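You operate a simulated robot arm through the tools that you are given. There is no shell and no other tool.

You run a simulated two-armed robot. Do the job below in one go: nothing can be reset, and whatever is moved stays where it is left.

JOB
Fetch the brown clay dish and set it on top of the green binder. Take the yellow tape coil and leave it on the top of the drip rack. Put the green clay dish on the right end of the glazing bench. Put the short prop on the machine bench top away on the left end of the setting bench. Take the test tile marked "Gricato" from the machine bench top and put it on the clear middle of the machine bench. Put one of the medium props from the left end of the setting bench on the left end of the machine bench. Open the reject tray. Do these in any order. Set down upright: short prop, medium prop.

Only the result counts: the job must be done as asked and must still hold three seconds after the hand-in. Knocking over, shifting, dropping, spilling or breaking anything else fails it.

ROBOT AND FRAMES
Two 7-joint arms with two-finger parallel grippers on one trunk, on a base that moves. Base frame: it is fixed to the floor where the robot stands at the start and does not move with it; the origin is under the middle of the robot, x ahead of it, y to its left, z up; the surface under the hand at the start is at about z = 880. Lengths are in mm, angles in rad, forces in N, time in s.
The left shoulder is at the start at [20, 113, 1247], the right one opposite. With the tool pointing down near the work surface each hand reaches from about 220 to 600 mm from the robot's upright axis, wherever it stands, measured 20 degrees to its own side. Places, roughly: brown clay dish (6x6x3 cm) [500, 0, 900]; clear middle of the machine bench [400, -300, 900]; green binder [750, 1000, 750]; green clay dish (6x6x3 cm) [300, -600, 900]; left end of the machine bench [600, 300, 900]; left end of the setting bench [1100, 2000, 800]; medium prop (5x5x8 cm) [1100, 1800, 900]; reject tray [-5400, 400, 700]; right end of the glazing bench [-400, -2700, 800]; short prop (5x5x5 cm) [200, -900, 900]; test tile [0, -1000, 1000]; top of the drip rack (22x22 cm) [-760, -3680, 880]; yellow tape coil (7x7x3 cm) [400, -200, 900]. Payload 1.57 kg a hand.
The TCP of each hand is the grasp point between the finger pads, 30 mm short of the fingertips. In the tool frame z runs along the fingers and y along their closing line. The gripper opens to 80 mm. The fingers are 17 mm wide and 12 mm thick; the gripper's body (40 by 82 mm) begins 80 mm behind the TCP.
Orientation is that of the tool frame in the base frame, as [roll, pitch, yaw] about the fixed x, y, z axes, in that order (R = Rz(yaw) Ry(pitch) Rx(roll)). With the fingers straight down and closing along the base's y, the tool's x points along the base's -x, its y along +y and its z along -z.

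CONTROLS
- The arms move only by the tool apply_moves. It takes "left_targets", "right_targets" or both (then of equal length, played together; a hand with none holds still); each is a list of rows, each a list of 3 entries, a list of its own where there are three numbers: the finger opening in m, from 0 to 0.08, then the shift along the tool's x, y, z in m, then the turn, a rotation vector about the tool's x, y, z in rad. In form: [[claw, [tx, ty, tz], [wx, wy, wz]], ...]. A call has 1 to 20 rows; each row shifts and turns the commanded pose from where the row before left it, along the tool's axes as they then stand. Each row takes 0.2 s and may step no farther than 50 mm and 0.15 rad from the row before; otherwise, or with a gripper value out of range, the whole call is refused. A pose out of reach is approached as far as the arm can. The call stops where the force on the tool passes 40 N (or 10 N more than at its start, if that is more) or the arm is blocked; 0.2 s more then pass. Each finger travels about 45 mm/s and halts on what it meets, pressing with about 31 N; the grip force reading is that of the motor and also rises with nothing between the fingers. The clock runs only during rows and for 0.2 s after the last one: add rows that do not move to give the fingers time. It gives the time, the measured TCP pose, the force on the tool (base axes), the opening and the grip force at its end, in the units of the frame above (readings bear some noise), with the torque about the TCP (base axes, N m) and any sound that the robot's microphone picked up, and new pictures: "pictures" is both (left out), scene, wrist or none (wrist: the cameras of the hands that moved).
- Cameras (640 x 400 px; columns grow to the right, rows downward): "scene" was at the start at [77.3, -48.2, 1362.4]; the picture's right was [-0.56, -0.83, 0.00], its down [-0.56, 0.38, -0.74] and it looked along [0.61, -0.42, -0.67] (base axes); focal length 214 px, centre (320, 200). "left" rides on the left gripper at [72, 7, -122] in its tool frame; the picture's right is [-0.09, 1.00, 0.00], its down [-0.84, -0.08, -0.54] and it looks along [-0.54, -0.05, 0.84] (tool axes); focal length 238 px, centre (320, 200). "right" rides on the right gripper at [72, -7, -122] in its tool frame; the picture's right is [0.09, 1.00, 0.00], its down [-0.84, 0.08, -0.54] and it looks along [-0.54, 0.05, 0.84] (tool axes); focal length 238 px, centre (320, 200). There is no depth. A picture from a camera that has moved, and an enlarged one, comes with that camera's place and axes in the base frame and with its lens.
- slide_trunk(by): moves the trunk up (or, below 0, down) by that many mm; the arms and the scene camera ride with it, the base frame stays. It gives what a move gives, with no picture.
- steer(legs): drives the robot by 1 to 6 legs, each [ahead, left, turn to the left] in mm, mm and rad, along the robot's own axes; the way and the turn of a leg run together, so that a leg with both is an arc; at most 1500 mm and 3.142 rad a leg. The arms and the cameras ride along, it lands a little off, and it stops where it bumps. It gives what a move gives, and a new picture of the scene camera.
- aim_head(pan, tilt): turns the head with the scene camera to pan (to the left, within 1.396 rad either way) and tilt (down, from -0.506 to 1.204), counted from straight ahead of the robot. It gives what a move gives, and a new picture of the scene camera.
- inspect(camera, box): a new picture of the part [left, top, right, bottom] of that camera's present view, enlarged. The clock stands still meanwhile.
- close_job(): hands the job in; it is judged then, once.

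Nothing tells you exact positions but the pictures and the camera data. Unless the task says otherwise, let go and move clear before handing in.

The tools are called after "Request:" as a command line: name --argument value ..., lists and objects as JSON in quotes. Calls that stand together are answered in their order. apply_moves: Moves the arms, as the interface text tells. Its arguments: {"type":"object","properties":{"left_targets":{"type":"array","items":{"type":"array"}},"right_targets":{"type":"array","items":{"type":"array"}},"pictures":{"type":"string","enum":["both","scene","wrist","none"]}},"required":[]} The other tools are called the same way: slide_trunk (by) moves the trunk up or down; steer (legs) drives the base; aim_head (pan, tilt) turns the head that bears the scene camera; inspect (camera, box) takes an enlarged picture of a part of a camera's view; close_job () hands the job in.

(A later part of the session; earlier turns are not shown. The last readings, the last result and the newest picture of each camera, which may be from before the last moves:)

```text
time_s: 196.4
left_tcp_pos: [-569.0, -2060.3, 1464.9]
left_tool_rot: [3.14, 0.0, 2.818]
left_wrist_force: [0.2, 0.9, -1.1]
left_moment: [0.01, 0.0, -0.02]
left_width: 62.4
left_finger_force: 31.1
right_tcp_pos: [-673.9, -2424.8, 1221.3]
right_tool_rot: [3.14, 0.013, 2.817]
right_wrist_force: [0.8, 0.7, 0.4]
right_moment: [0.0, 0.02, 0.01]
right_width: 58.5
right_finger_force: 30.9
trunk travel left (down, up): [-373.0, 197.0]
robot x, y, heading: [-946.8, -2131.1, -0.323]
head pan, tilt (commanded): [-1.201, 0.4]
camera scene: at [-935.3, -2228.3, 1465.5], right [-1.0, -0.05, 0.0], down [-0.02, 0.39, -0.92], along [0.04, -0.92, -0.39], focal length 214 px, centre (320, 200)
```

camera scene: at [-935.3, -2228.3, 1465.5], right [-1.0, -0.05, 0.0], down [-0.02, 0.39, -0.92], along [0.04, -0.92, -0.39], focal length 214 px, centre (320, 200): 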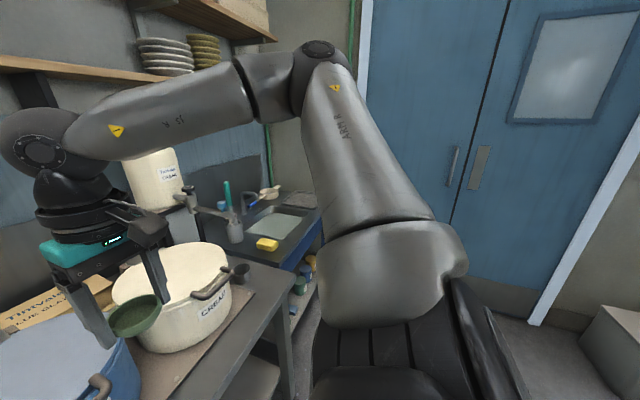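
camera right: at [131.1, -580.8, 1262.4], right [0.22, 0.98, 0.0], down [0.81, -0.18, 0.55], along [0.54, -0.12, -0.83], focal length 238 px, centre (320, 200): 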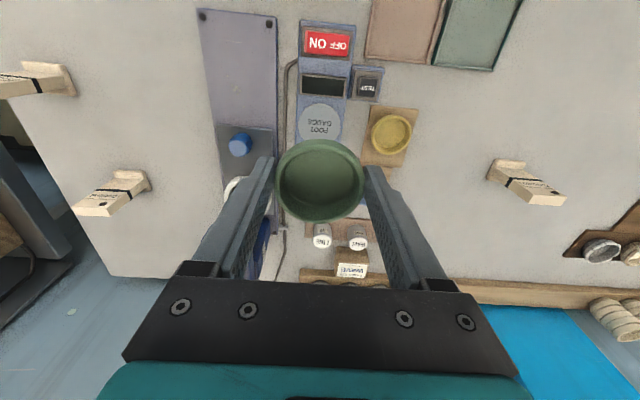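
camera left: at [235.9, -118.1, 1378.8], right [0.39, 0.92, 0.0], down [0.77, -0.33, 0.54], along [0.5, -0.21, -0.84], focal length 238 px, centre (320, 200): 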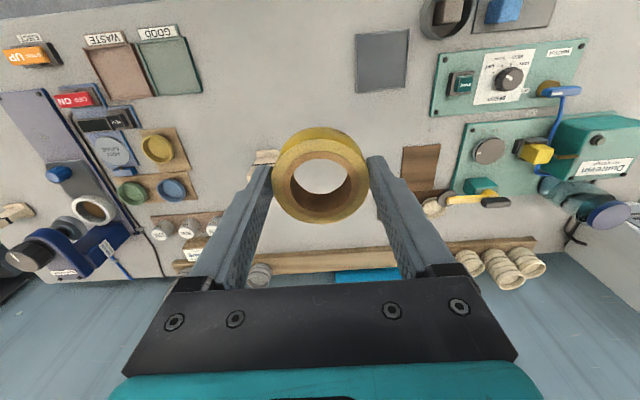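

The right end of the glazing bench has a clear strip right of the cream bucket's mat. I drive on to face it.

Request:
steer --legs '[[0, -420, 0.012]]'

Request:
aim_head --pan -0.35 --tilt 0.7

Request:
aim_head --pan -1.0 --tilt 0.4

```text
time_s: 199.0
left_tcp_pos: [-701.3, -2455.7, 1465.5]
left_tool_rot: [-3.142, 0.0, 2.829]
left_wrist_force: [-0.9, 0.4, -0.2]
left_moment: [0.01, 0.02, -0.02]
left_width: 61.9
left_finger_force: 30.8
right_tcp_pos: [-802.4, -2821.9, 1221.8]
right_tool_rot: [3.14, 0.015, 2.827]
right_wrist_force: [0.4, -0.5, -1.0]
right_moment: [-0.01, 0.0, -0.02]
right_width: 58.3
right_finger_force: 30.7
trunk travel left (down, up): [-373.0, 197.0]
robot x, y, heading: [-1079.9, -2531.2, -0.321]
head pan, tilt (commanded): [-1.201, 0.4]
camera scene: at [-1066.4, -2628.5, 1465.5], right [-1.0, -0.06, 0.0], down [-0.02, 0.39, -0.92], along [0.05, -0.92, -0.39], focal length 214 px, centre (320, 200)
```

scene: 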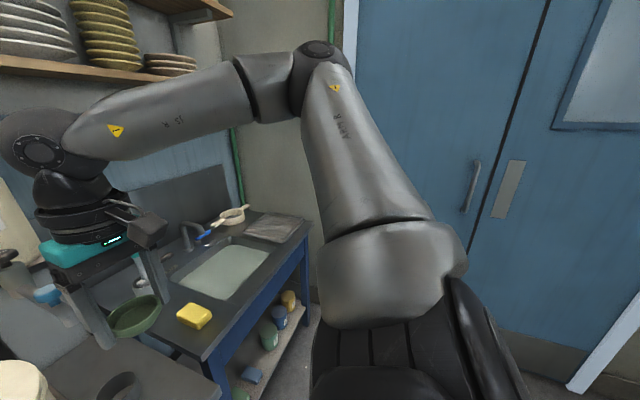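

```text
time_s: 200.2
left_tcp_pos: [-701.1, -2456.0, 1465.1]
left_tool_rot: [-3.139, 0.001, 2.829]
left_wrist_force: [0.1, 0.0, -0.5]
left_moment: [0.04, -0.02, 0.03]
left_width: 61.8
left_finger_force: 31.1
right_tcp_pos: [-802.0, -2820.7, 1221.7]
right_tool_rot: [-3.141, 0.014, 2.828]
right_wrist_force: [0.2, 0.3, -0.2]
right_moment: [0.04, 0.03, -0.05]
right_width: 58.6
right_finger_force: 31.0
trunk travel left (down, up): [-373.0, 197.0]
robot x, y, heading: [-1083.7, -2529.1, -0.313]
head pan, tilt (commanded): [-0.351, 0.7]
camera scene: at [-1004.6, -2587.9, 1438.7], right [-0.62, -0.79, 0.0], down [-0.51, 0.4, -0.77], along [0.6, -0.47, -0.64], focal length 214 px, centre (320, 200)
```

scene: 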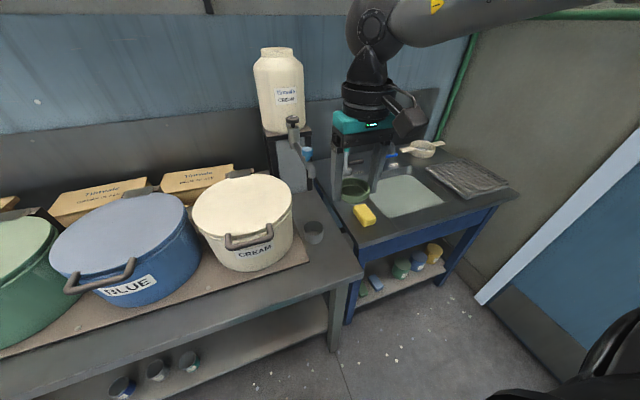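

```text
time_s: 201.2
left_tcp_pos: [-701.8, -2454.9, 1466.4]
left_tool_rot: [-3.14, 0.0, 2.829]
left_wrist_force: [-0.1, -0.6, -0.8]
left_moment: [-0.03, -0.01, 0.0]
left_width: 61.9
left_finger_force: 30.7
right_tcp_pos: [-802.1, -2822.1, 1220.7]
right_tool_rot: [-3.141, 0.014, 2.828]
right_wrist_force: [0.0, 0.2, -1.3]
right_moment: [0.03, 0.01, 0.01]
right_width: 58.4
right_finger_force: 31.0
trunk travel left (down, up): [-373.0, 197.0]
robot x, y, heading: [-1077.9, -2529.3, -0.319]
head pan, tilt (commanded): [-1.0, 0.4]
camera scene: at [-1047.8, -2625.1, 1465.5], right [-0.97, -0.26, 0.0], down [-0.1, 0.38, -0.92], along [0.24, -0.89, -0.39], focal length 214 px, centre (320, 200)
```

scene: 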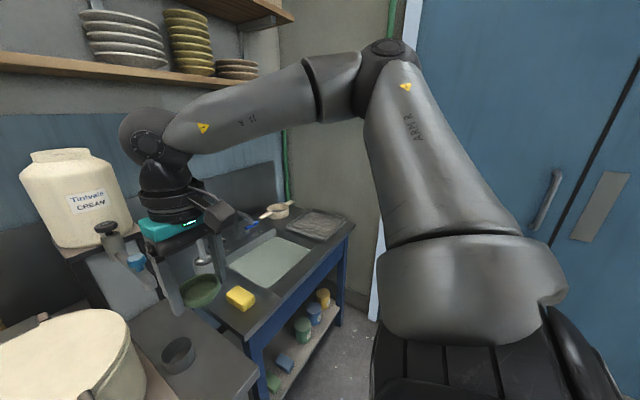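

I see the drip rack (wire tray) at the far end of the sink stand, matching the hint, and a free area right of the cream bucket on the glazing bench. Zooming in there.

Request:
aim_head --pan -0.35 --tilt 0.7

Request:
inspect --camera "scene" --box '[220, 150, 400, 310]'

Request:
inspect --camera "right" --box '[0, 0, 640, 400]'

```text
time_s: 202.3
left_tcp_pos: [-702.7, -2455.9, 1466.9]
left_tool_rot: [-3.14, -0.001, 2.827]
left_wrist_force: [0.6, 0.0, -0.5]
left_moment: [0.0, 0.02, -0.01]
left_width: 61.9
left_finger_force: 31.8
right_tcp_pos: [-802.7, -2820.4, 1222.1]
right_tool_rot: [3.14, 0.013, 2.828]
right_wrist_force: [-0.1, 0.0, -1.6]
right_moment: [-0.01, 0.03, 0.03]
right_width: 58.6
right_finger_force: 30.8
trunk travel left (down, up): [-373.0, 197.0]
robot x, y, heading: [-1076.8, -2532.6, -0.315]
head pan, tilt (commanded): [-0.351, 0.7]
camera scene: at [-1004.7, -2588.0, 1438.7], right [-0.62, -0.79, 0.0], down [-0.51, 0.4, -0.77], along [0.6, -0.47, -0.64], focal length 214 px, centre (320, 200)
```

scene: 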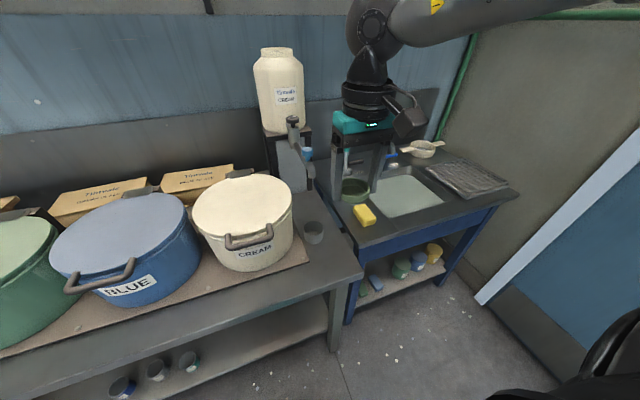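

```text
2.50 times, centred on (310, 230) of scene
camera zoom: at [-1004.7, -2588.0, 1438.7], right [-0.62, -0.79, 0.0], down [-0.51, 0.4, -0.77], along [0.6, -0.47, -0.64], focal length 536 px, centre (345, 125)
```

zoom: 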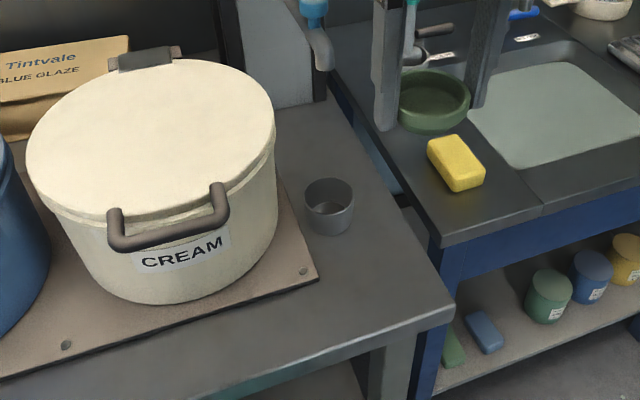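

```text
1.00 times, centred on (320, 200) of right (not enlarged: the box is as wide or as high as the picture)
camera zoom: at [-874.8, -2807.0, 1342.6], right [0.22, 0.98, 0.0], down [0.81, -0.18, 0.55], along [0.54, -0.12, -0.83], focal length 238 px, centre (320, 200)
```

zoom: 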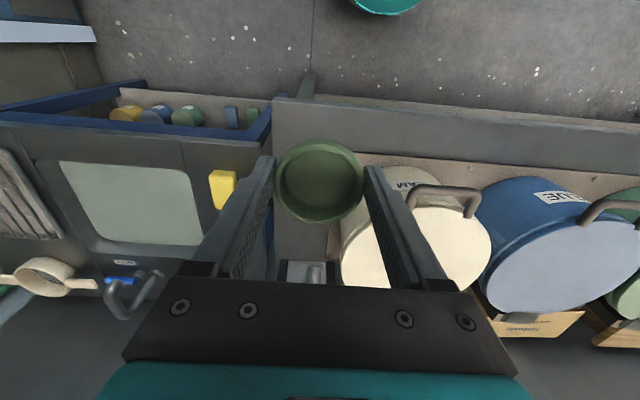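

Target spot for the green dish: about [-690, -2876] on the free corner area. I drive forward a bit and lower with the trunk.

Request:
steer --legs '[[112, 0, 0]]'

Request:
slide_trunk --by -200

Request:
inspect --camera "right" --box '[0, 0, 640, 400]'

Request:
inspect --camera "scene" --box '[0, 0, 640, 400]'

```text
time_s: 203.5
left_tcp_pos: [-593.6, -2491.3, 1465.6]
left_tool_rot: [-3.141, 0.0, 2.825]
left_wrist_force: [0.7, -0.6, -0.3]
left_moment: [0.02, 0.02, 0.01]
left_width: 62.0
left_finger_force: 31.0
right_tcp_pos: [-697.2, -2858.2, 1220.5]
right_tool_rot: [3.14, 0.011, 2.826]
right_wrist_force: [0.1, 0.1, 0.0]
right_moment: [0.0, 0.04, 0.03]
right_width: 58.4
right_finger_force: 31.0
trunk travel left (down, up): [-373.0, 197.0]
robot x, y, heading: [-973.5, -2564.9, -0.313]
head pan, tilt (commanded): [-0.351, 0.7]
camera scene: at [-897.4, -2623.1, 1438.6], right [-0.62, -0.79, 0.0], down [-0.51, 0.4, -0.76], along [0.6, -0.47, -0.64], focal length 214 px, centre (320, 200)
```

scene: 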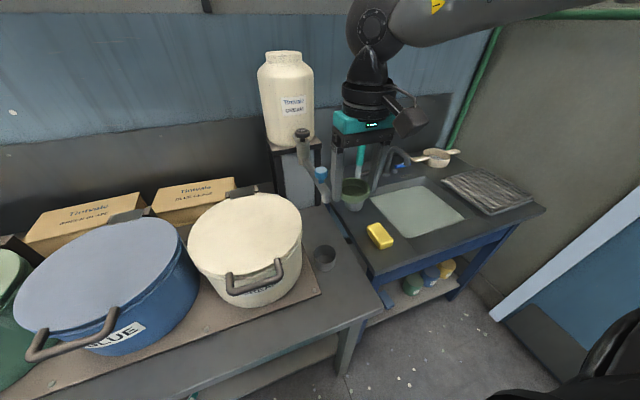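

```text
time_s: 205.7
left_tcp_pos: [-595.1, -2490.7, 1265.8]
left_tool_rot: [-3.14, 0.0, 2.827]
left_wrist_force: [-0.7, 0.0, -0.9]
left_moment: [-0.01, 0.01, 0.0]
left_width: 62.0
left_finger_force: 30.7
right_tcp_pos: [-697.5, -2857.0, 1022.1]
right_tool_rot: [3.141, 0.014, 2.824]
right_wrist_force: [-0.4, 0.1, 0.2]
right_moment: [0.01, 0.0, -0.03]
right_width: 58.4
right_finger_force: 30.8
trunk travel left (down, up): [-173.0, 397.0]
robot x, y, heading: [-975.6, -2564.3, -0.313]
head pan, tilt (commanded): [-0.351, 0.7]
```

```text
1.00 times, centred on (320, 200) of right (not enlarged: the box is as wide or as high as the picture)
camera zoom: at [-769.3, -2842.2, 1142.8], right [0.22, 0.97, 0.0], down [0.81, -0.19, 0.55], along [0.54, -0.12, -0.83], focal length 238 px, centre (320, 200)
```

zoom: 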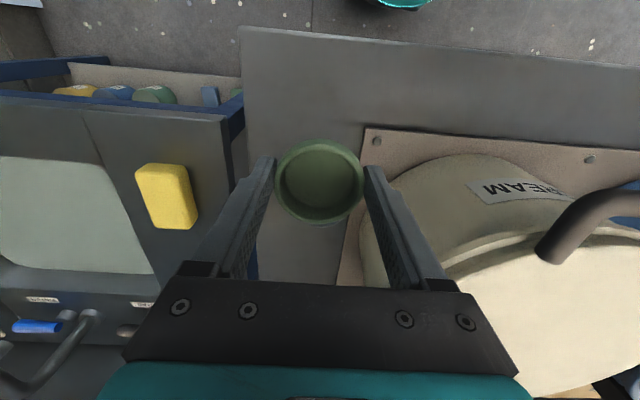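

```text
1.00 times, centred on (320, 200) of scene (not enlarged: the box is as wide or as high as the picture)
camera zoom: at [-898.4, -2622.8, 1238.8], right [-0.62, -0.79, 0.0], down [-0.51, 0.4, -0.76], along [0.6, -0.47, -0.64], focal length 214 px, centre (320, 200)
```

zoom: 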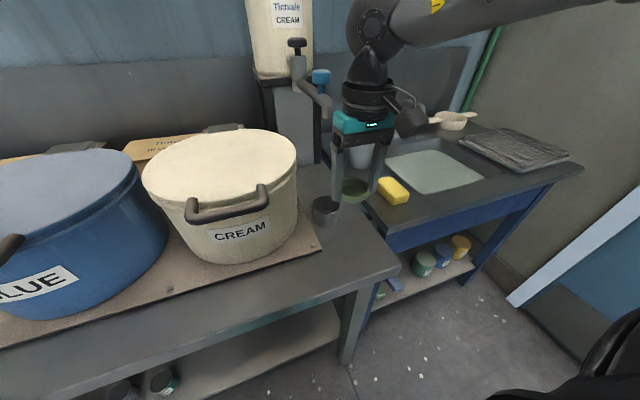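

Request:
apply_moves --left_targets '[[0.04, [0.02, 0, -0.045], [0, 0, 0]], [0.04, [0, 0, 0], [0, 0, 0]]]' --right_targets '[[0.04, [-0.004, -0.012, 0], [0, 0, 0]], [0.04, [0, 0, 0], [0, 0, 0]]]' --pictures "none"

Request:
slide_trunk --by -140

Request:
inspect --camera "right" --box '[0, 0, 640, 400]'

Request:
inspect --camera "scene" --box '[260, 60, 440, 240]'

```text
time_s: 206.2
left_tcp_pos: [-614.4, -2482.9, 1311.3]
left_tool_rot: [-3.141, 0.0, 2.825]
left_wrist_force: [-0.6, 0.1, -0.2]
left_moment: [-0.04, 0.03, 0.0]
left_width: 62.0
left_finger_force: 30.8
right_tcp_pos: [-697.1, -2869.6, 1022.4]
right_tool_rot: [3.141, 0.014, 2.827]
right_wrist_force: [-0.2, 1.0, -0.2]
right_moment: [-0.01, -0.03, 0.02]
right_width: 58.5
right_finger_force: 30.3
trunk travel left (down, up): [-173.0, 397.0]
robot x, y, heading: [-973.9, -2562.6, -0.314]
head pan, tilt (commanded): [-0.351, 0.7]
```

```text
time_s: 207.9
left_tcp_pos: [-614.9, -2484.3, 1171.0]
left_tool_rot: [-3.14, 0.0, 2.827]
left_wrist_force: [0.5, 0.3, -1.3]
left_moment: [0.02, 0.01, 0.0]
left_width: 61.7
left_finger_force: 30.9
right_tcp_pos: [-697.8, -2870.8, 882.4]
right_tool_rot: [-3.141, 0.014, 2.824]
right_wrist_force: [-1.0, 0.1, -0.2]
right_moment: [0.02, -0.02, -0.01]
right_width: 58.6
right_finger_force: 31.1
trunk travel left (down, up): [-33.0, 537.0]
robot x, y, heading: [-975.1, -2567.9, -0.31]
head pan, tilt (commanded): [-0.351, 0.7]
```

```text
1.00 times, centred on (320, 200) of right (not enlarged: the box is as wide or as high as the picture)
camera zoom: at [-770.0, -2855.0, 1003.1], right [0.22, 0.97, 0.0], down [0.81, -0.19, 0.55], along [0.54, -0.12, -0.83], focal length 238 px, centre (320, 200)
```

zoom: 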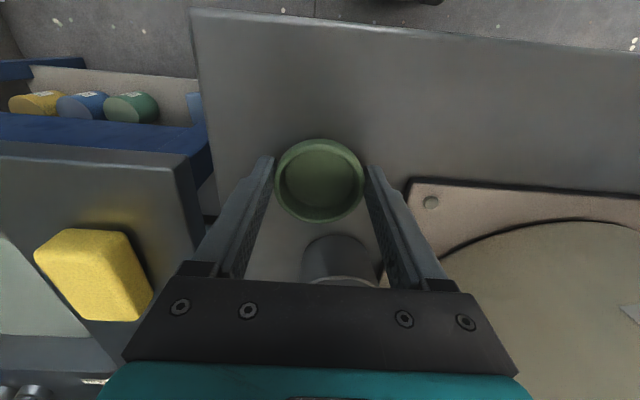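

```text
2.22 times, centred on (350, 150) of scene
camera zoom: at [-898.4, -2622.8, 1098.8], right [-0.62, -0.79, 0.0], down [-0.51, 0.4, -0.76], along [0.6, -0.47, -0.64], focal length 477 px, centre (253, 311)
```

zoom: 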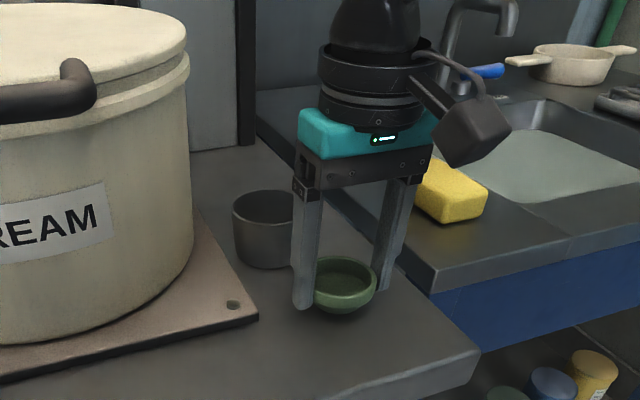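

Request:
inspect --camera "right" --box '[240, 120, 440, 290]'

Request:
inspect --camera "scene" --box '[340, 130, 430, 210]'

```text
2.35 times, centred on (340, 205) of right
camera zoom: at [-770.0, -2855.0, 1003.1], right [0.22, 0.97, 0.0], down [0.81, -0.19, 0.55], along [0.54, -0.12, -0.83], focal length 561 px, centre (273, 188)
```

zoom: 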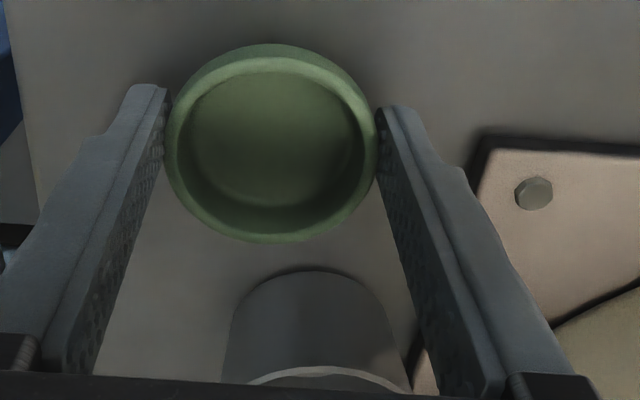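

```text
5.00 times, centred on (385, 170) of scene
camera zoom: at [-898.4, -2622.8, 1098.8], right [-0.62, -0.79, 0.0], down [-0.51, 0.4, -0.76], along [0.6, -0.47, -0.64], focal length 1072 px, centre (-5, 350)
```

zoom: 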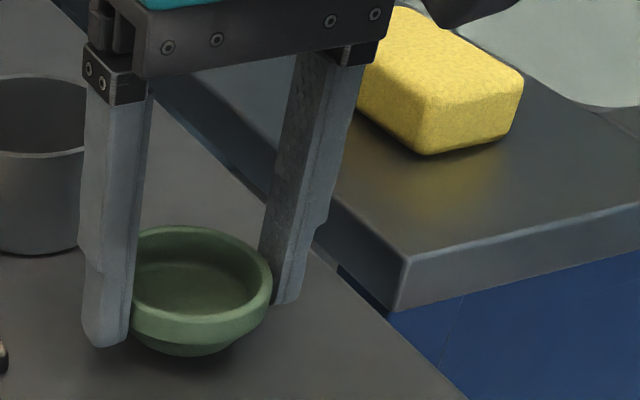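

The cup is about 55 mm behind; safe. Lowering to contact.

Request:
slide_trunk --by -15

Request:
slide_trunk --by -3

```text
time_s: 208.5
left_tcp_pos: [-616.1, -2483.8, 1157.6]
left_tool_rot: [-3.139, 0.003, 2.826]
left_wrist_force: [0.1, -0.4, 0.0]
left_moment: [0.02, 0.0, -0.02]
left_width: 61.8
left_finger_force: 31.2
right_tcp_pos: [-697.4, -2869.1, 870.5]
right_tool_rot: [3.139, 0.025, 2.823]
right_wrist_force: [-0.2, -2.1, 31.1]
right_moment: [-0.54, 0.07, -0.22]
right_width: 58.4
right_finger_force: 30.8
trunk travel left (down, up): [-18.0, 552.0]
robot x, y, heading: [-973.7, -2566.4, -0.314]
head pan, tilt (commanded): [-0.351, 0.7]
```

```text
time_s: 208.9
left_tcp_pos: [-615.7, -2483.2, 1153.7]
left_tool_rot: [-3.14, 0.001, 2.824]
left_wrist_force: [-0.3, -1.2, -1.4]
left_moment: [0.01, 0.02, 0.0]
left_width: 61.8
left_finger_force: 31.0
right_tcp_pos: [-695.4, -2869.0, 870.7]
right_tool_rot: [3.139, 0.028, 2.823]
right_wrist_force: [-2.3, 2.1, 6.5]
right_moment: [-0.11, 0.17, -0.09]
right_width: 58.3
right_finger_force: 31.0
trunk travel left (down, up): [-18.0, 552.0]
robot x, y, heading: [-969.6, -2561.3, -0.315]
head pan, tilt (commanded): [-0.351, 0.7]
stopped: the force on the tool passed its limit at 44 N (the readings are from after the stop); the commanded pose is now the measured one
```

Contact: the dish rests on the bench. Releasing and rising.

Request:
apply_moves --right_targets '[[0.062, [0, 0, 0], [0, 0, 0]], [0.07, [0, 0, 0], [0, 0, 0]], [0.072, [0, 0, 0], [0, 0, 0]], [0.072, [0, 0, -0.02], [0, 0, 0]], [0.072, [0, 0, -0.04], [0, 0, 0]], [0.072, [0, 0, -0.05], [0, 0, 0]], [0.072, [0, 0, -0.05], [0, 0, 0]], [0.072, [0, 0, 0], [0, 0, 0]]]' --pictures "both"

```text
time_s: 210.7
left_tcp_pos: [-614.1, -2484.3, 1154.5]
left_tool_rot: [-3.138, 0.002, 2.827]
left_wrist_force: [-0.7, -1.0, -0.6]
left_moment: [0.02, -0.02, 0.0]
left_width: 61.7
left_finger_force: 31.1
right_tcp_pos: [-699.7, -2871.4, 1028.3]
right_tool_rot: [3.14, 0.022, 2.826]
right_wrist_force: [0.2, -0.1, 0.6]
right_moment: [-0.01, -0.03, -0.01]
right_width: 72.3
right_finger_force: 0.1
trunk travel left (down, up): [-18.0, 552.0]
robot x, y, heading: [-970.1, -2565.0, -0.318]
head pan, tilt (commanded): [-0.351, 0.7]
camera scene: at [-898.4, -2622.8, 1083.1], right [-0.62, -0.79, 0.0], down [-0.51, 0.4, -0.76], along [0.6, -0.47, -0.64], focal length 214 px, centre (320, 200)
camera right: at [-772.6, -2855.7, 1149.3], right [0.22, 0.97, 0.0], down [0.81, -0.18, 0.56], along [0.55, -0.13, -0.83], focal length 238 px, centre (320, 200)
```

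scene: 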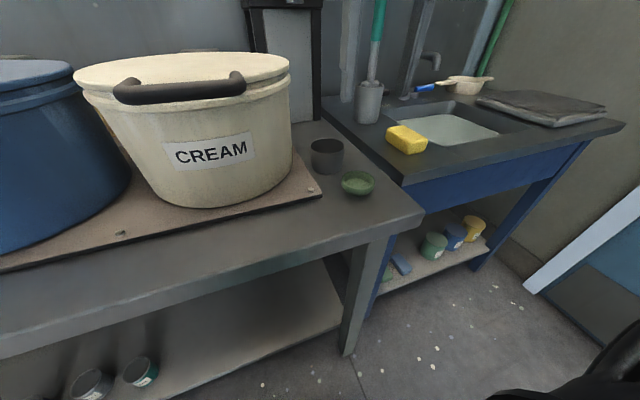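
right: 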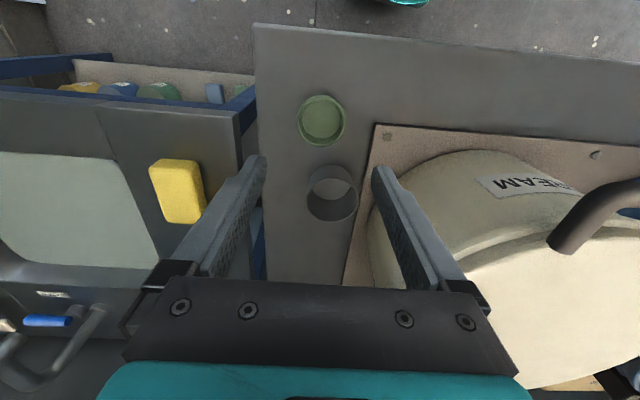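

The green dish is placed. Next the drip rack: it stands near the door wall, so I will approach rotated to the right. First raise, back off, move right and turn.

Request:
slide_trunk --by 230

Request:
steer --legs '[[-170, 0, 0], [0, -400, 0], [0, 0, -0.87]]'

Request:
aim_head --pan 0.2 --tilt 0.55

Request:
aim_head --pan -0.8 --tilt 0.5

```text
time_s: 213.1
left_tcp_pos: [-615.1, -2484.5, 1385.1]
left_tool_rot: [-3.14, 0.001, 2.825]
left_wrist_force: [0.3, 0.2, -0.6]
left_moment: [0.01, 0.01, 0.02]
left_width: 61.3
left_finger_force: 30.7
right_tcp_pos: [-698.6, -2871.3, 1258.4]
right_tool_rot: [3.141, 0.022, 2.823]
right_wrist_force: [-0.5, 0.1, -0.4]
right_moment: [0.01, 0.0, 0.04]
right_width: 72.0
right_finger_force: 0.0
trunk travel left (down, up): [-248.0, 322.0]
robot x, y, heading: [-970.7, -2568.5, -0.317]
head pan, tilt (commanded): [-0.351, 0.7]
```

```text
time_s: 218.9
left_tcp_pos: [-968.1, -3116.2, 1385.3]
left_tool_rot: [-3.14, -0.001, 1.951]
left_wrist_force: [0.3, 0.2, -0.6]
left_moment: [0.0, -0.01, 0.01]
left_width: 61.1
left_finger_force: 31.1
right_tcp_pos: [-1317.7, -3297.8, 1258.6]
right_tool_rot: [3.14, 0.024, 1.952]
right_wrist_force: [-0.3, 0.8, -0.8]
right_moment: [0.01, -0.03, 0.01]
right_width: 72.2
right_finger_force: 0.1
trunk travel left (down, up): [-248.0, 322.0]
robot x, y, heading: [-1256.2, -2893.6, -1.188]
head pan, tilt (commanded): [-0.351, 0.7]
camera scene: at [-1255.4, -2987.9, 1313.1], right [-1.0, -0.03, 0.0], down [-0.02, 0.64, -0.76], along [0.02, -0.76, -0.64], focal length 214 px, centre (320, 200)
```

scene: 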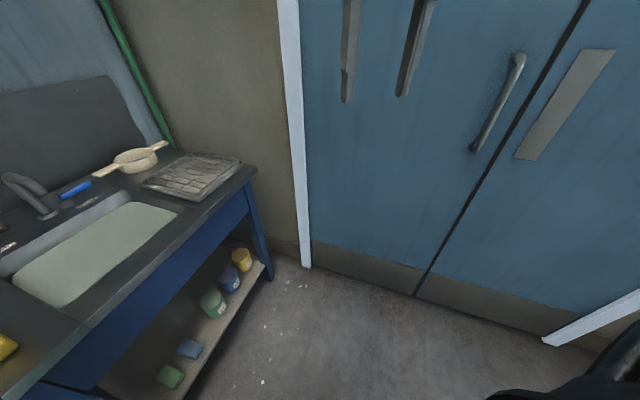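

```text
time_s: 219.9
left_tcp_pos: [-968.5, -3116.0, 1384.6]
left_tool_rot: [-3.14, 0.001, 1.952]
left_wrist_force: [-0.2, 0.6, -0.1]
left_moment: [0.0, 0.0, -0.03]
left_width: 61.1
left_finger_force: 31.4
right_tcp_pos: [-1316.7, -3298.2, 1258.1]
right_tool_rot: [3.14, 0.022, 1.951]
right_wrist_force: [0.3, 0.6, -0.2]
right_moment: [-0.01, -0.01, -0.01]
right_width: 71.8
right_finger_force: 0.1
trunk travel left (down, up): [-248.0, 322.0]
robot x, y, heading: [-1257.8, -2889.6, -1.189]
head pan, tilt (commanded): [0.201, 0.55]
camera scene: at [-1208.6, -2978.1, 1326.2], right [-0.84, -0.55, 0.0], down [-0.29, 0.44, -0.85], along [0.47, -0.71, -0.52], focal length 214 px, centre (320, 200)
```

scene: 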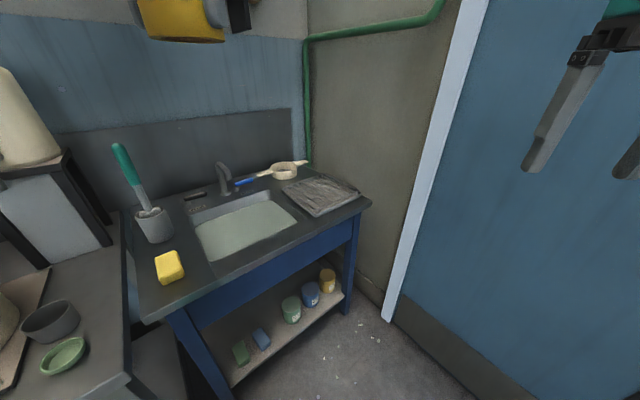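

```text
time_s: 221.2
left_tcp_pos: [-967.9, -3114.9, 1384.4]
left_tool_rot: [-3.138, -0.001, 1.952]
left_wrist_force: [0.4, -0.7, -0.2]
left_moment: [0.03, 0.02, -0.02]
left_width: 60.9
left_finger_force: 30.9
right_tcp_pos: [-1318.4, -3298.3, 1259.0]
right_tool_rot: [3.14, 0.023, 1.952]
right_wrist_force: [0.2, -0.2, 0.1]
right_moment: [-0.01, 0.0, 0.0]
right_width: 72.0
right_finger_force: 0.0
trunk travel left (down, up): [-248.0, 322.0]
robot x, y, heading: [-1261.9, -2892.4, -1.188]
head pan, tilt (commanded): [-0.799, 0.499]
camera scene: at [-1294.8, -2986.1, 1330.8], right [-0.91, 0.41, 0.0], down [0.19, 0.44, -0.88], along [-0.36, -0.8, -0.48], focal length 214 px, centre (320, 200)
```

scene: 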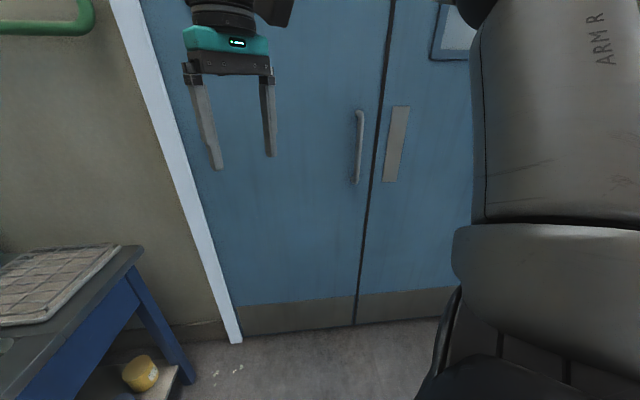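

The rack centre is about [-765, -3650]. The route in is clear; I tuck the right hand in, then drive forward toward the rack.

Request:
apply_moves --right_targets '[[0.06, [0.04, 0, 0], [0, 0, 0]], [0.06, [0.04, 0, 0], [0, 0, 0]], [0.06, [0, 0, 0], [0, 0, 0]]]' --pictures "none"

Request:
steer --legs '[[300, -20, 0]]'

Request:
aim_head --pan 0.35 --tilt 0.65

Request:
inspect --camera "left" --box '[0, 0, 640, 400]'

```text
time_s: 221.9
left_tcp_pos: [-967.9, -3114.5, 1385.0]
left_tool_rot: [-3.14, -0.001, 1.952]
left_wrist_force: [-0.4, -0.1, 0.0]
left_moment: [-0.02, -0.02, -0.02]
left_width: 60.8
left_finger_force: 31.0
right_tcp_pos: [-1348.6, -3224.7, 1256.2]
right_tool_rot: [-3.141, 0.022, 1.952]
right_wrist_force: [-0.1, 0.9, -0.8]
right_moment: [-0.02, -0.02, 0.0]
right_width: 60.1
right_finger_force: 0.1
trunk travel left (down, up): [-248.0, 322.0]
robot x, y, heading: [-1258.8, -2894.0, -1.193]
head pan, tilt (commanded): [-0.799, 0.499]
```

```text
time_s: 224.0
left_tcp_pos: [-878.7, -3403.0, 1385.2]
left_tool_rot: [-3.141, -0.001, 1.947]
left_wrist_force: [0.7, -0.7, -0.4]
left_moment: [0.01, 0.02, 0.0]
left_width: 60.7
left_finger_force: 31.0
right_tcp_pos: [-1260.0, -3510.0, 1256.3]
right_tool_rot: [3.139, 0.024, 1.945]
right_wrist_force: [-0.2, -0.5, 1.1]
right_moment: [0.03, -0.04, 0.0]
right_width: 59.8
right_finger_force: 0.0
trunk travel left (down, up): [-248.0, 322.0]
robot x, y, heading: [-1171.7, -3179.9, -1.199]
head pan, tilt (commanded): [-0.799, 0.499]
camera scene: at [-1203.8, -3272.4, 1330.8], right [-0.91, 0.41, 0.0], down [0.2, 0.44, -0.88], along [-0.36, -0.8, -0.48], focal length 214 px, centre (320, 200)
```

scene: 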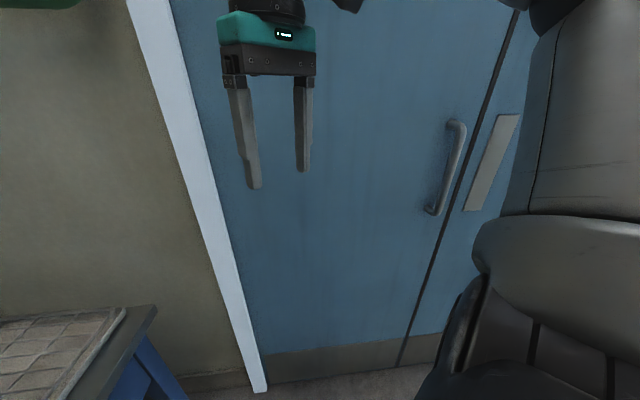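

```text
time_s: 225.4
left_tcp_pos: [-876.7, -3402.1, 1384.5]
left_tool_rot: [-3.14, 0.001, 1.946]
left_wrist_force: [0.0, 0.1, 0.3]
left_moment: [0.02, -0.02, -0.01]
left_width: 60.7
left_finger_force: 31.4
right_tcp_pos: [-1258.4, -3510.7, 1255.8]
right_tool_rot: [3.14, 0.026, 1.944]
right_wrist_force: [0.1, -0.1, -0.4]
right_moment: [-0.02, 0.0, 0.01]
right_width: 60.1
right_finger_force: 0.1
trunk travel left (down, up): [-248.0, 322.0]
robot x, y, heading: [-1167.5, -3172.7, -1.198]
head pan, tilt (commanded): [0.351, 0.649]
camera scene: at [-1109.0, -3253.9, 1317.5], right [-0.75, -0.66, 0.0], down [-0.4, 0.45, -0.8], along [0.53, -0.6, -0.6], focal length 214 px, centre (320, 200)
```

scene: 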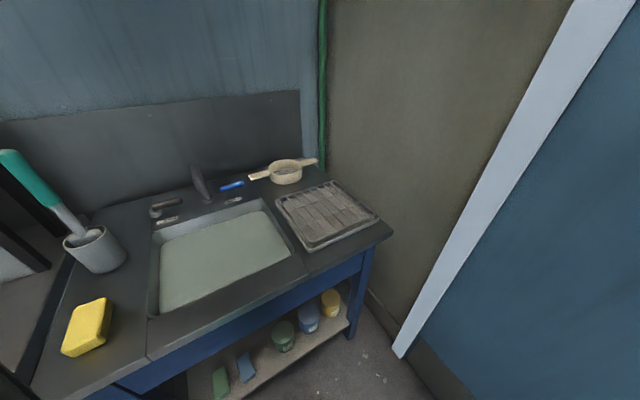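

```text
1.00 times, centred on (320, 200) of left (not enlarged: the box is as wide or as high as the picture)
camera zoom: at [-897.4, -3333.3, 1508.2], right [0.96, 0.28, 0.0], down [0.23, -0.81, 0.54], along [0.15, -0.52, -0.84], focal length 238 px, centre (320, 200)
```

zoom: 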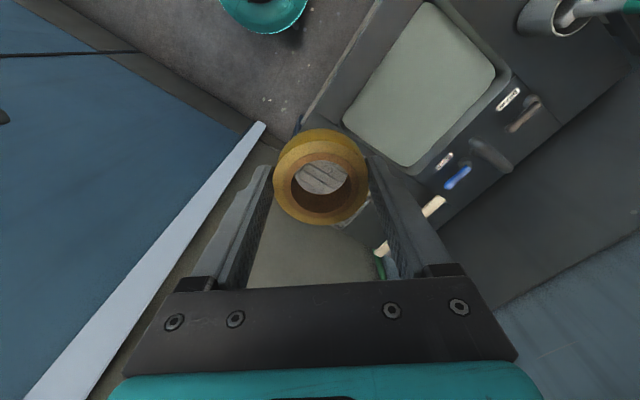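

The rack's slatted top is clearly visible; driving the last 145 mm ahead.

Request:
steer --legs '[[145, 0, 0]]'

Request:
apply_moves --left_targets '[[0.04, [0, 0, 0.05], [0, 0, 0]], [0.04, [0, 0, 0.05], [0, 0, 0]], [0.04, [0, 0, 0.05], [0, 0, 0]], [0.04, [0, 0, 0.05], [0, 0, 0]], [0.04, [0, 0, 0], [0, 0, 0]]]' --pictures "both"

```text
time_s: 226.7
left_tcp_pos: [-825.2, -3539.9, 1385.3]
left_tool_rot: [-3.14, -0.001, 1.944]
left_wrist_force: [-0.2, -0.9, -0.5]
left_moment: [0.03, 0.0, 0.03]
left_width: 60.6
left_finger_force: 31.4
right_tcp_pos: [-1206.6, -3645.9, 1256.8]
right_tool_rot: [3.14, 0.023, 1.944]
right_wrist_force: [-0.6, -0.9, 0.7]
right_moment: [0.0, -0.02, 0.02]
right_width: 60.2
right_finger_force: 0.0
trunk travel left (down, up): [-248.0, 322.0]
robot x, y, heading: [-1115.6, -3314.4, -1.2]
head pan, tilt (commanded): [0.351, 0.649]
camera scene: at [-1055.6, -3390.6, 1317.4], right [-0.75, -0.66, 0.0], down [-0.4, 0.45, -0.8], along [0.53, -0.6, -0.61], focal length 214 px, centre (320, 200)
```

scene: 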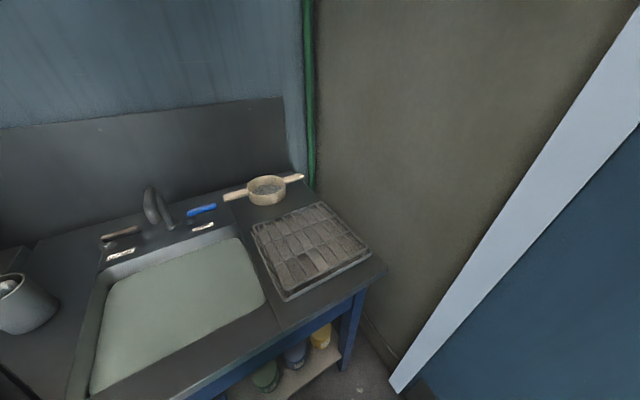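

```text
time_s: 227.9
left_tcp_pos: [-825.1, -3537.3, 1186.2]
left_tool_rot: [-3.139, 0.004, 1.943]
left_wrist_force: [-0.7, 0.2, 0.5]
left_moment: [0.02, -0.01, 0.01]
left_width: 60.6
left_finger_force: 30.5
right_tcp_pos: [-1207.3, -3644.6, 1256.1]
right_tool_rot: [3.14, 0.025, 1.943]
right_wrist_force: [0.0, 0.7, -0.1]
right_moment: [0.01, -0.03, -0.04]
right_width: 59.9
right_finger_force: 0.0
trunk travel left (down, up): [-248.0, 322.0]
robot x, y, heading: [-1116.5, -3312.9, -1.198]
head pan, tilt (commanded): [0.351, 0.649]
camera scene: at [-1056.1, -3389.5, 1317.5], right [-0.75, -0.66, 0.0], down [-0.4, 0.45, -0.8], along [0.53, -0.6, -0.6], focal length 214 px, centre (320, 200)
camera left: at [-845.5, -3468.7, 1309.0], right [0.96, 0.28, 0.0], down [0.23, -0.81, 0.54], along [0.15, -0.52, -0.84], focal length 238 px, centre (320, 200)
```

scene: 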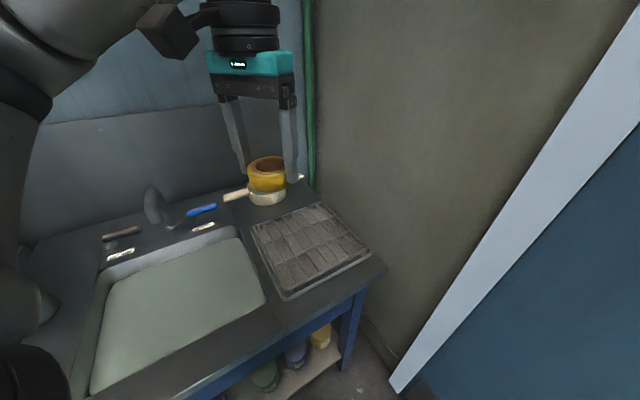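
left: 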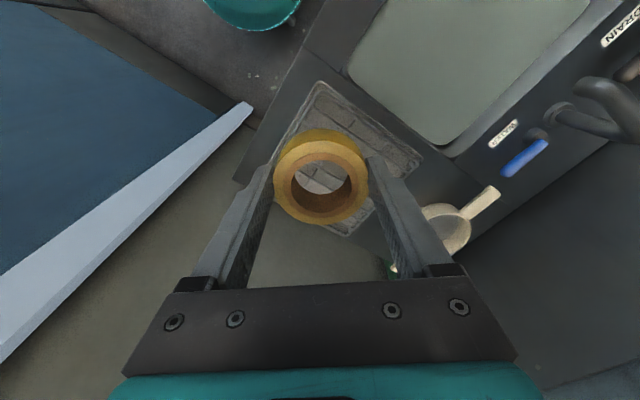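

Rack centre refined to about [-763, -3670]. Moving the coil over it.

Request:
apply_moves --left_targets '[[0.04, [-0.0365, 0.0024, 0], [0, 0, 0]], [0.04, [-0.0365, 0.0024, 0], [0, 0, 0]], [0.04, [-0.0365, 0.0024, 0], [0, 0, 0]], [0.04, [-0.0365, 0.0024, 0], [0, 0, 0]], [0.04, [0, 0, 0.04], [0, 0, 0]], [0.04, [0, 0, 0], [0, 0, 0]]]' --pictures "both"

```text
time_s: 229.3
left_tcp_pos: [-764.0, -3671.6, 1146.7]
left_tool_rot: [3.141, 0.002, 1.941]
left_wrist_force: [-0.7, 0.4, -1.2]
left_moment: [0.04, 0.0, -0.01]
left_width: 60.6
left_finger_force: 31.5
right_tcp_pos: [-1207.2, -3646.0, 1257.0]
right_tool_rot: [3.14, 0.024, 1.943]
right_wrist_force: [0.7, 0.3, -0.4]
right_moment: [-0.01, 0.0, 0.0]
right_width: 59.8
right_finger_force: 0.1
trunk travel left (down, up): [-248.0, 322.0]
robot x, y, heading: [-1115.8, -3316.0, -1.198]
head pan, tilt (commanded): [0.351, 0.649]
camera scene: at [-1056.3, -3389.7, 1317.5], right [-0.75, -0.66, 0.0], down [-0.4, 0.45, -0.8], along [0.53, -0.6, -0.6], focal length 214 px, centre (320, 200)
camera left: at [-783.5, -3602.4, 1269.4], right [0.96, 0.28, 0.0], down [0.23, -0.81, 0.54], along [0.15, -0.52, -0.84], focal length 238 px, centre (320, 200)
```

scene: 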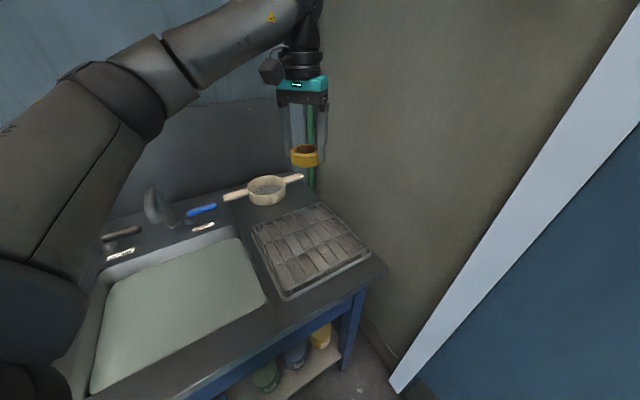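
left: 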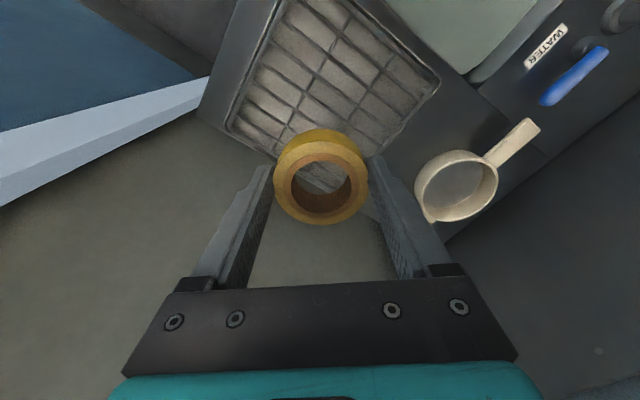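

The landing point is near the rack's centre. Lowering: first with the arm, then with the trunk.

Request:
apply_moves --left_targets '[[0.04, [0, 0.004, 0.04], [0, 0, 0]], [0.04, [0, 0.004, 0.04], [0, 0, 0]], [0.04, [0, 0, 0.04], [0, 0, 0]], [0.04, [0, 0, 0], [0, 0, 0]]]' --pictures "none"

Request:
slide_trunk --by -75

Request:
inspect --camera "left" --box '[0, 0, 640, 400]'

Request:
inspect --camera "scene" --box '[0, 0, 640, 400]'

```text
time_s: 230.3
left_tcp_pos: [-757.9, -3671.0, 1025.2]
left_tool_rot: [-3.14, 0.003, 1.943]
left_wrist_force: [0.4, -0.2, -0.3]
left_moment: [-0.01, 0.01, -0.02]
left_width: 60.8
left_finger_force: 31.2
right_tcp_pos: [-1206.5, -3645.5, 1256.6]
right_tool_rot: [3.14, 0.024, 1.943]
right_wrist_force: [-0.7, -0.9, -0.3]
right_moment: [0.02, 0.01, -0.01]
right_width: 59.8
right_finger_force: 0.0
trunk travel left (down, up): [-248.0, 322.0]
robot x, y, heading: [-1114.7, -3309.5, -1.195]
head pan, tilt (commanded): [0.351, 0.649]
```

```text
time_s: 231.4
left_tcp_pos: [-758.0, -3669.9, 951.7]
left_tool_rot: [-3.14, 0.0, 1.945]
left_wrist_force: [-0.1, 0.0, -0.8]
left_moment: [-0.01, 0.03, 0.0]
left_width: 60.5
left_finger_force: 30.5
right_tcp_pos: [-1207.9, -3645.4, 1181.3]
right_tool_rot: [3.141, 0.025, 1.944]
right_wrist_force: [-0.1, 0.4, 0.1]
right_moment: [0.0, 0.0, 0.04]
right_width: 60.1
right_finger_force: 0.2
trunk travel left (down, up): [-173.0, 397.0]
robot x, y, heading: [-1118.3, -3311.4, -1.199]
head pan, tilt (commanded): [0.351, 0.649]
```

```text
1.00 times, centred on (320, 200) of left (not enlarged: the box is as wide or as high as the picture)
camera zoom: at [-776.5, -3600.8, 1073.4], right [0.96, 0.28, 0.0], down [0.23, -0.81, 0.54], along [0.15, -0.52, -0.84], focal length 238 px, centre (320, 200)
```

zoom: 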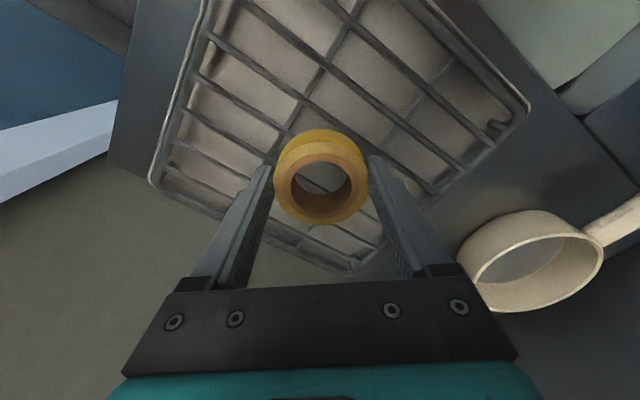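

```text
1.00 times, centred on (320, 200) of scene (not enlarged: the box is as wide or as high as the picture)
camera zoom: at [-1056.0, -3389.5, 1242.5], right [-0.75, -0.66, 0.0], down [-0.4, 0.45, -0.8], along [0.53, -0.6, -0.6], focal length 214 px, centre (320, 200)
```

zoom: 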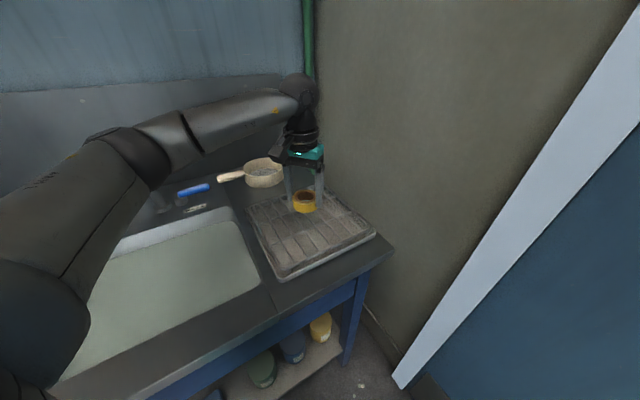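

Centre of the rack is right below (within 6 mm). Lowering to contact.

Request:
slide_trunk --by -31

Request:
slide_trunk --by -3

```text
time_s: 232.2
left_tcp_pos: [-756.9, -3671.1, 918.6]
left_tool_rot: [-3.14, 0.002, 1.944]
left_wrist_force: [0.4, -0.1, -0.5]
left_moment: [0.0, -0.02, -0.01]
left_width: 60.3
left_finger_force: 31.0
right_tcp_pos: [-1207.0, -3645.2, 1149.9]
right_tool_rot: [3.138, 0.023, 1.942]
right_wrist_force: [0.3, -1.1, 1.0]
right_moment: [-0.01, 0.01, 0.01]
right_width: 59.9
right_finger_force: 0.0
trunk travel left (down, up): [-142.0, 428.0]
robot x, y, heading: [-1115.6, -3312.4, -1.194]
head pan, tilt (commanded): [0.351, 0.649]
```

```text
time_s: 232.7
left_tcp_pos: [-756.7, -3670.7, 916.9]
left_tool_rot: [-3.139, 0.002, 1.944]
left_wrist_force: [0.2, -0.1, -0.6]
left_moment: [0.0, -0.02, 0.02]
left_width: 60.7
left_finger_force: 30.6
right_tcp_pos: [-1207.2, -3645.0, 1148.3]
right_tool_rot: [3.139, 0.025, 1.942]
right_wrist_force: [-0.2, -0.8, 0.1]
right_moment: [0.02, -0.01, -0.02]
right_width: 60.3
right_finger_force: 0.0
trunk travel left (down, up): [-139.0, 431.0]
robot x, y, heading: [-1112.3, -3314.1, -1.201]
head pan, tilt (commanded): [0.351, 0.649]
```

Request:
slide_trunk --by -2

Request:
slide_trunk --by -2

Request:
inspect --camera "scene" --box '[240, 80, 400, 220]'

```text
time_s: 233.2
left_tcp_pos: [-756.8, -3669.5, 914.5]
left_tool_rot: [-3.139, 0.002, 1.943]
left_wrist_force: [0.0, -0.1, -1.0]
left_moment: [0.0, 0.0, -0.01]
left_width: 60.2
left_finger_force: 31.2
right_tcp_pos: [-1206.7, -3645.6, 1145.8]
right_tool_rot: [3.141, 0.024, 1.943]
right_wrist_force: [-0.5, -0.7, 0.1]
right_moment: [-0.01, 0.0, 0.0]
right_width: 60.2
right_finger_force: 0.0
trunk travel left (down, up): [-137.0, 433.0]
robot x, y, heading: [-1116.2, -3313.2, -1.198]
head pan, tilt (commanded): [0.351, 0.649]
```

```text
time_s: 233.8
left_tcp_pos: [-756.8, -3669.4, 913.4]
left_tool_rot: [-3.141, 0.001, 1.945]
left_wrist_force: [0.8, 0.3, 0.5]
left_moment: [-0.04, -0.06, 0.02]
left_width: 60.6
left_finger_force: 30.9
right_tcp_pos: [-1207.8, -3646.4, 1142.8]
right_tool_rot: [3.139, 0.026, 1.943]
right_wrist_force: [0.0, 0.5, 0.1]
right_moment: [0.03, -0.02, 0.02]
right_width: 60.0
right_finger_force: 0.0
trunk travel left (down, up): [-135.0, 435.0]
robot x, y, heading: [-1114.5, -3314.3, -1.199]
head pan, tilt (commanded): [0.351, 0.649]
```

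```text
2.86 times, centred on (320, 150) of scene
camera zoom: at [-1056.0, -3389.6, 1204.4], right [-0.75, -0.66, 0.0], down [-0.4, 0.45, -0.8], along [0.53, -0.6, -0.6], focal length 613 px, centre (320, 343)
```

zoom: 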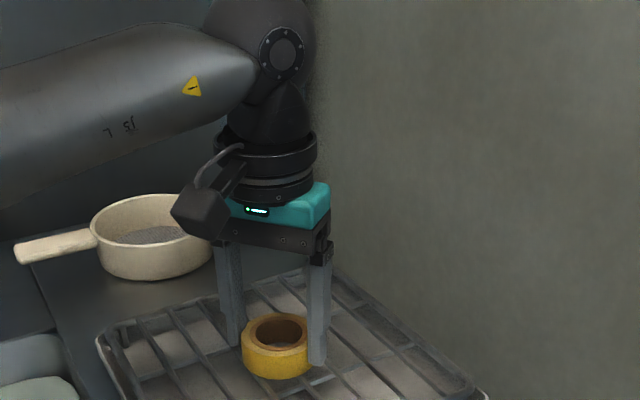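

Request:
slide_trunk --by -1.5

Request:
slide_trunk --by -1.5

```text
time_s: 234.3
left_tcp_pos: [-757.4, -3670.4, 911.1]
left_tool_rot: [-3.14, 0.006, 1.945]
left_wrist_force: [0.2, 0.8, 8.9]
left_moment: [-0.2, -0.19, 0.07]
left_width: 60.4
left_finger_force: 31.0
right_tcp_pos: [-1206.7, -3644.4, 1142.0]
right_tool_rot: [3.14, 0.023, 1.941]
right_wrist_force: [0.0, -0.3, -0.3]
right_moment: [0.03, 0.01, 0.05]
right_width: 59.9
right_finger_force: 0.0
trunk travel left (down, up): [-133.0, 437.0]
robot x, y, heading: [-1112.0, -3313.9, -1.197]
head pan, tilt (commanded): [0.351, 0.649]
```

```text
time_s: 234.8
left_tcp_pos: [-756.8, -3670.1, 911.8]
left_tool_rot: [-3.139, 0.007, 1.944]
left_wrist_force: [2.2, 2.5, 19.4]
left_moment: [-0.44, -0.45, 0.16]
left_width: 60.6
left_finger_force: 31.2
right_tcp_pos: [-1206.7, -3643.1, 1140.7]
right_tool_rot: [3.141, 0.026, 1.942]
right_wrist_force: [0.3, -0.6, -0.6]
right_moment: [0.02, 0.01, -0.02]
right_width: 60.0
right_finger_force: 0.2
trunk travel left (down, up): [-132.0, 438.0]
robot x, y, heading: [-1115.9, -3312.7, -1.2]
head pan, tilt (commanded): [0.351, 0.649]
```

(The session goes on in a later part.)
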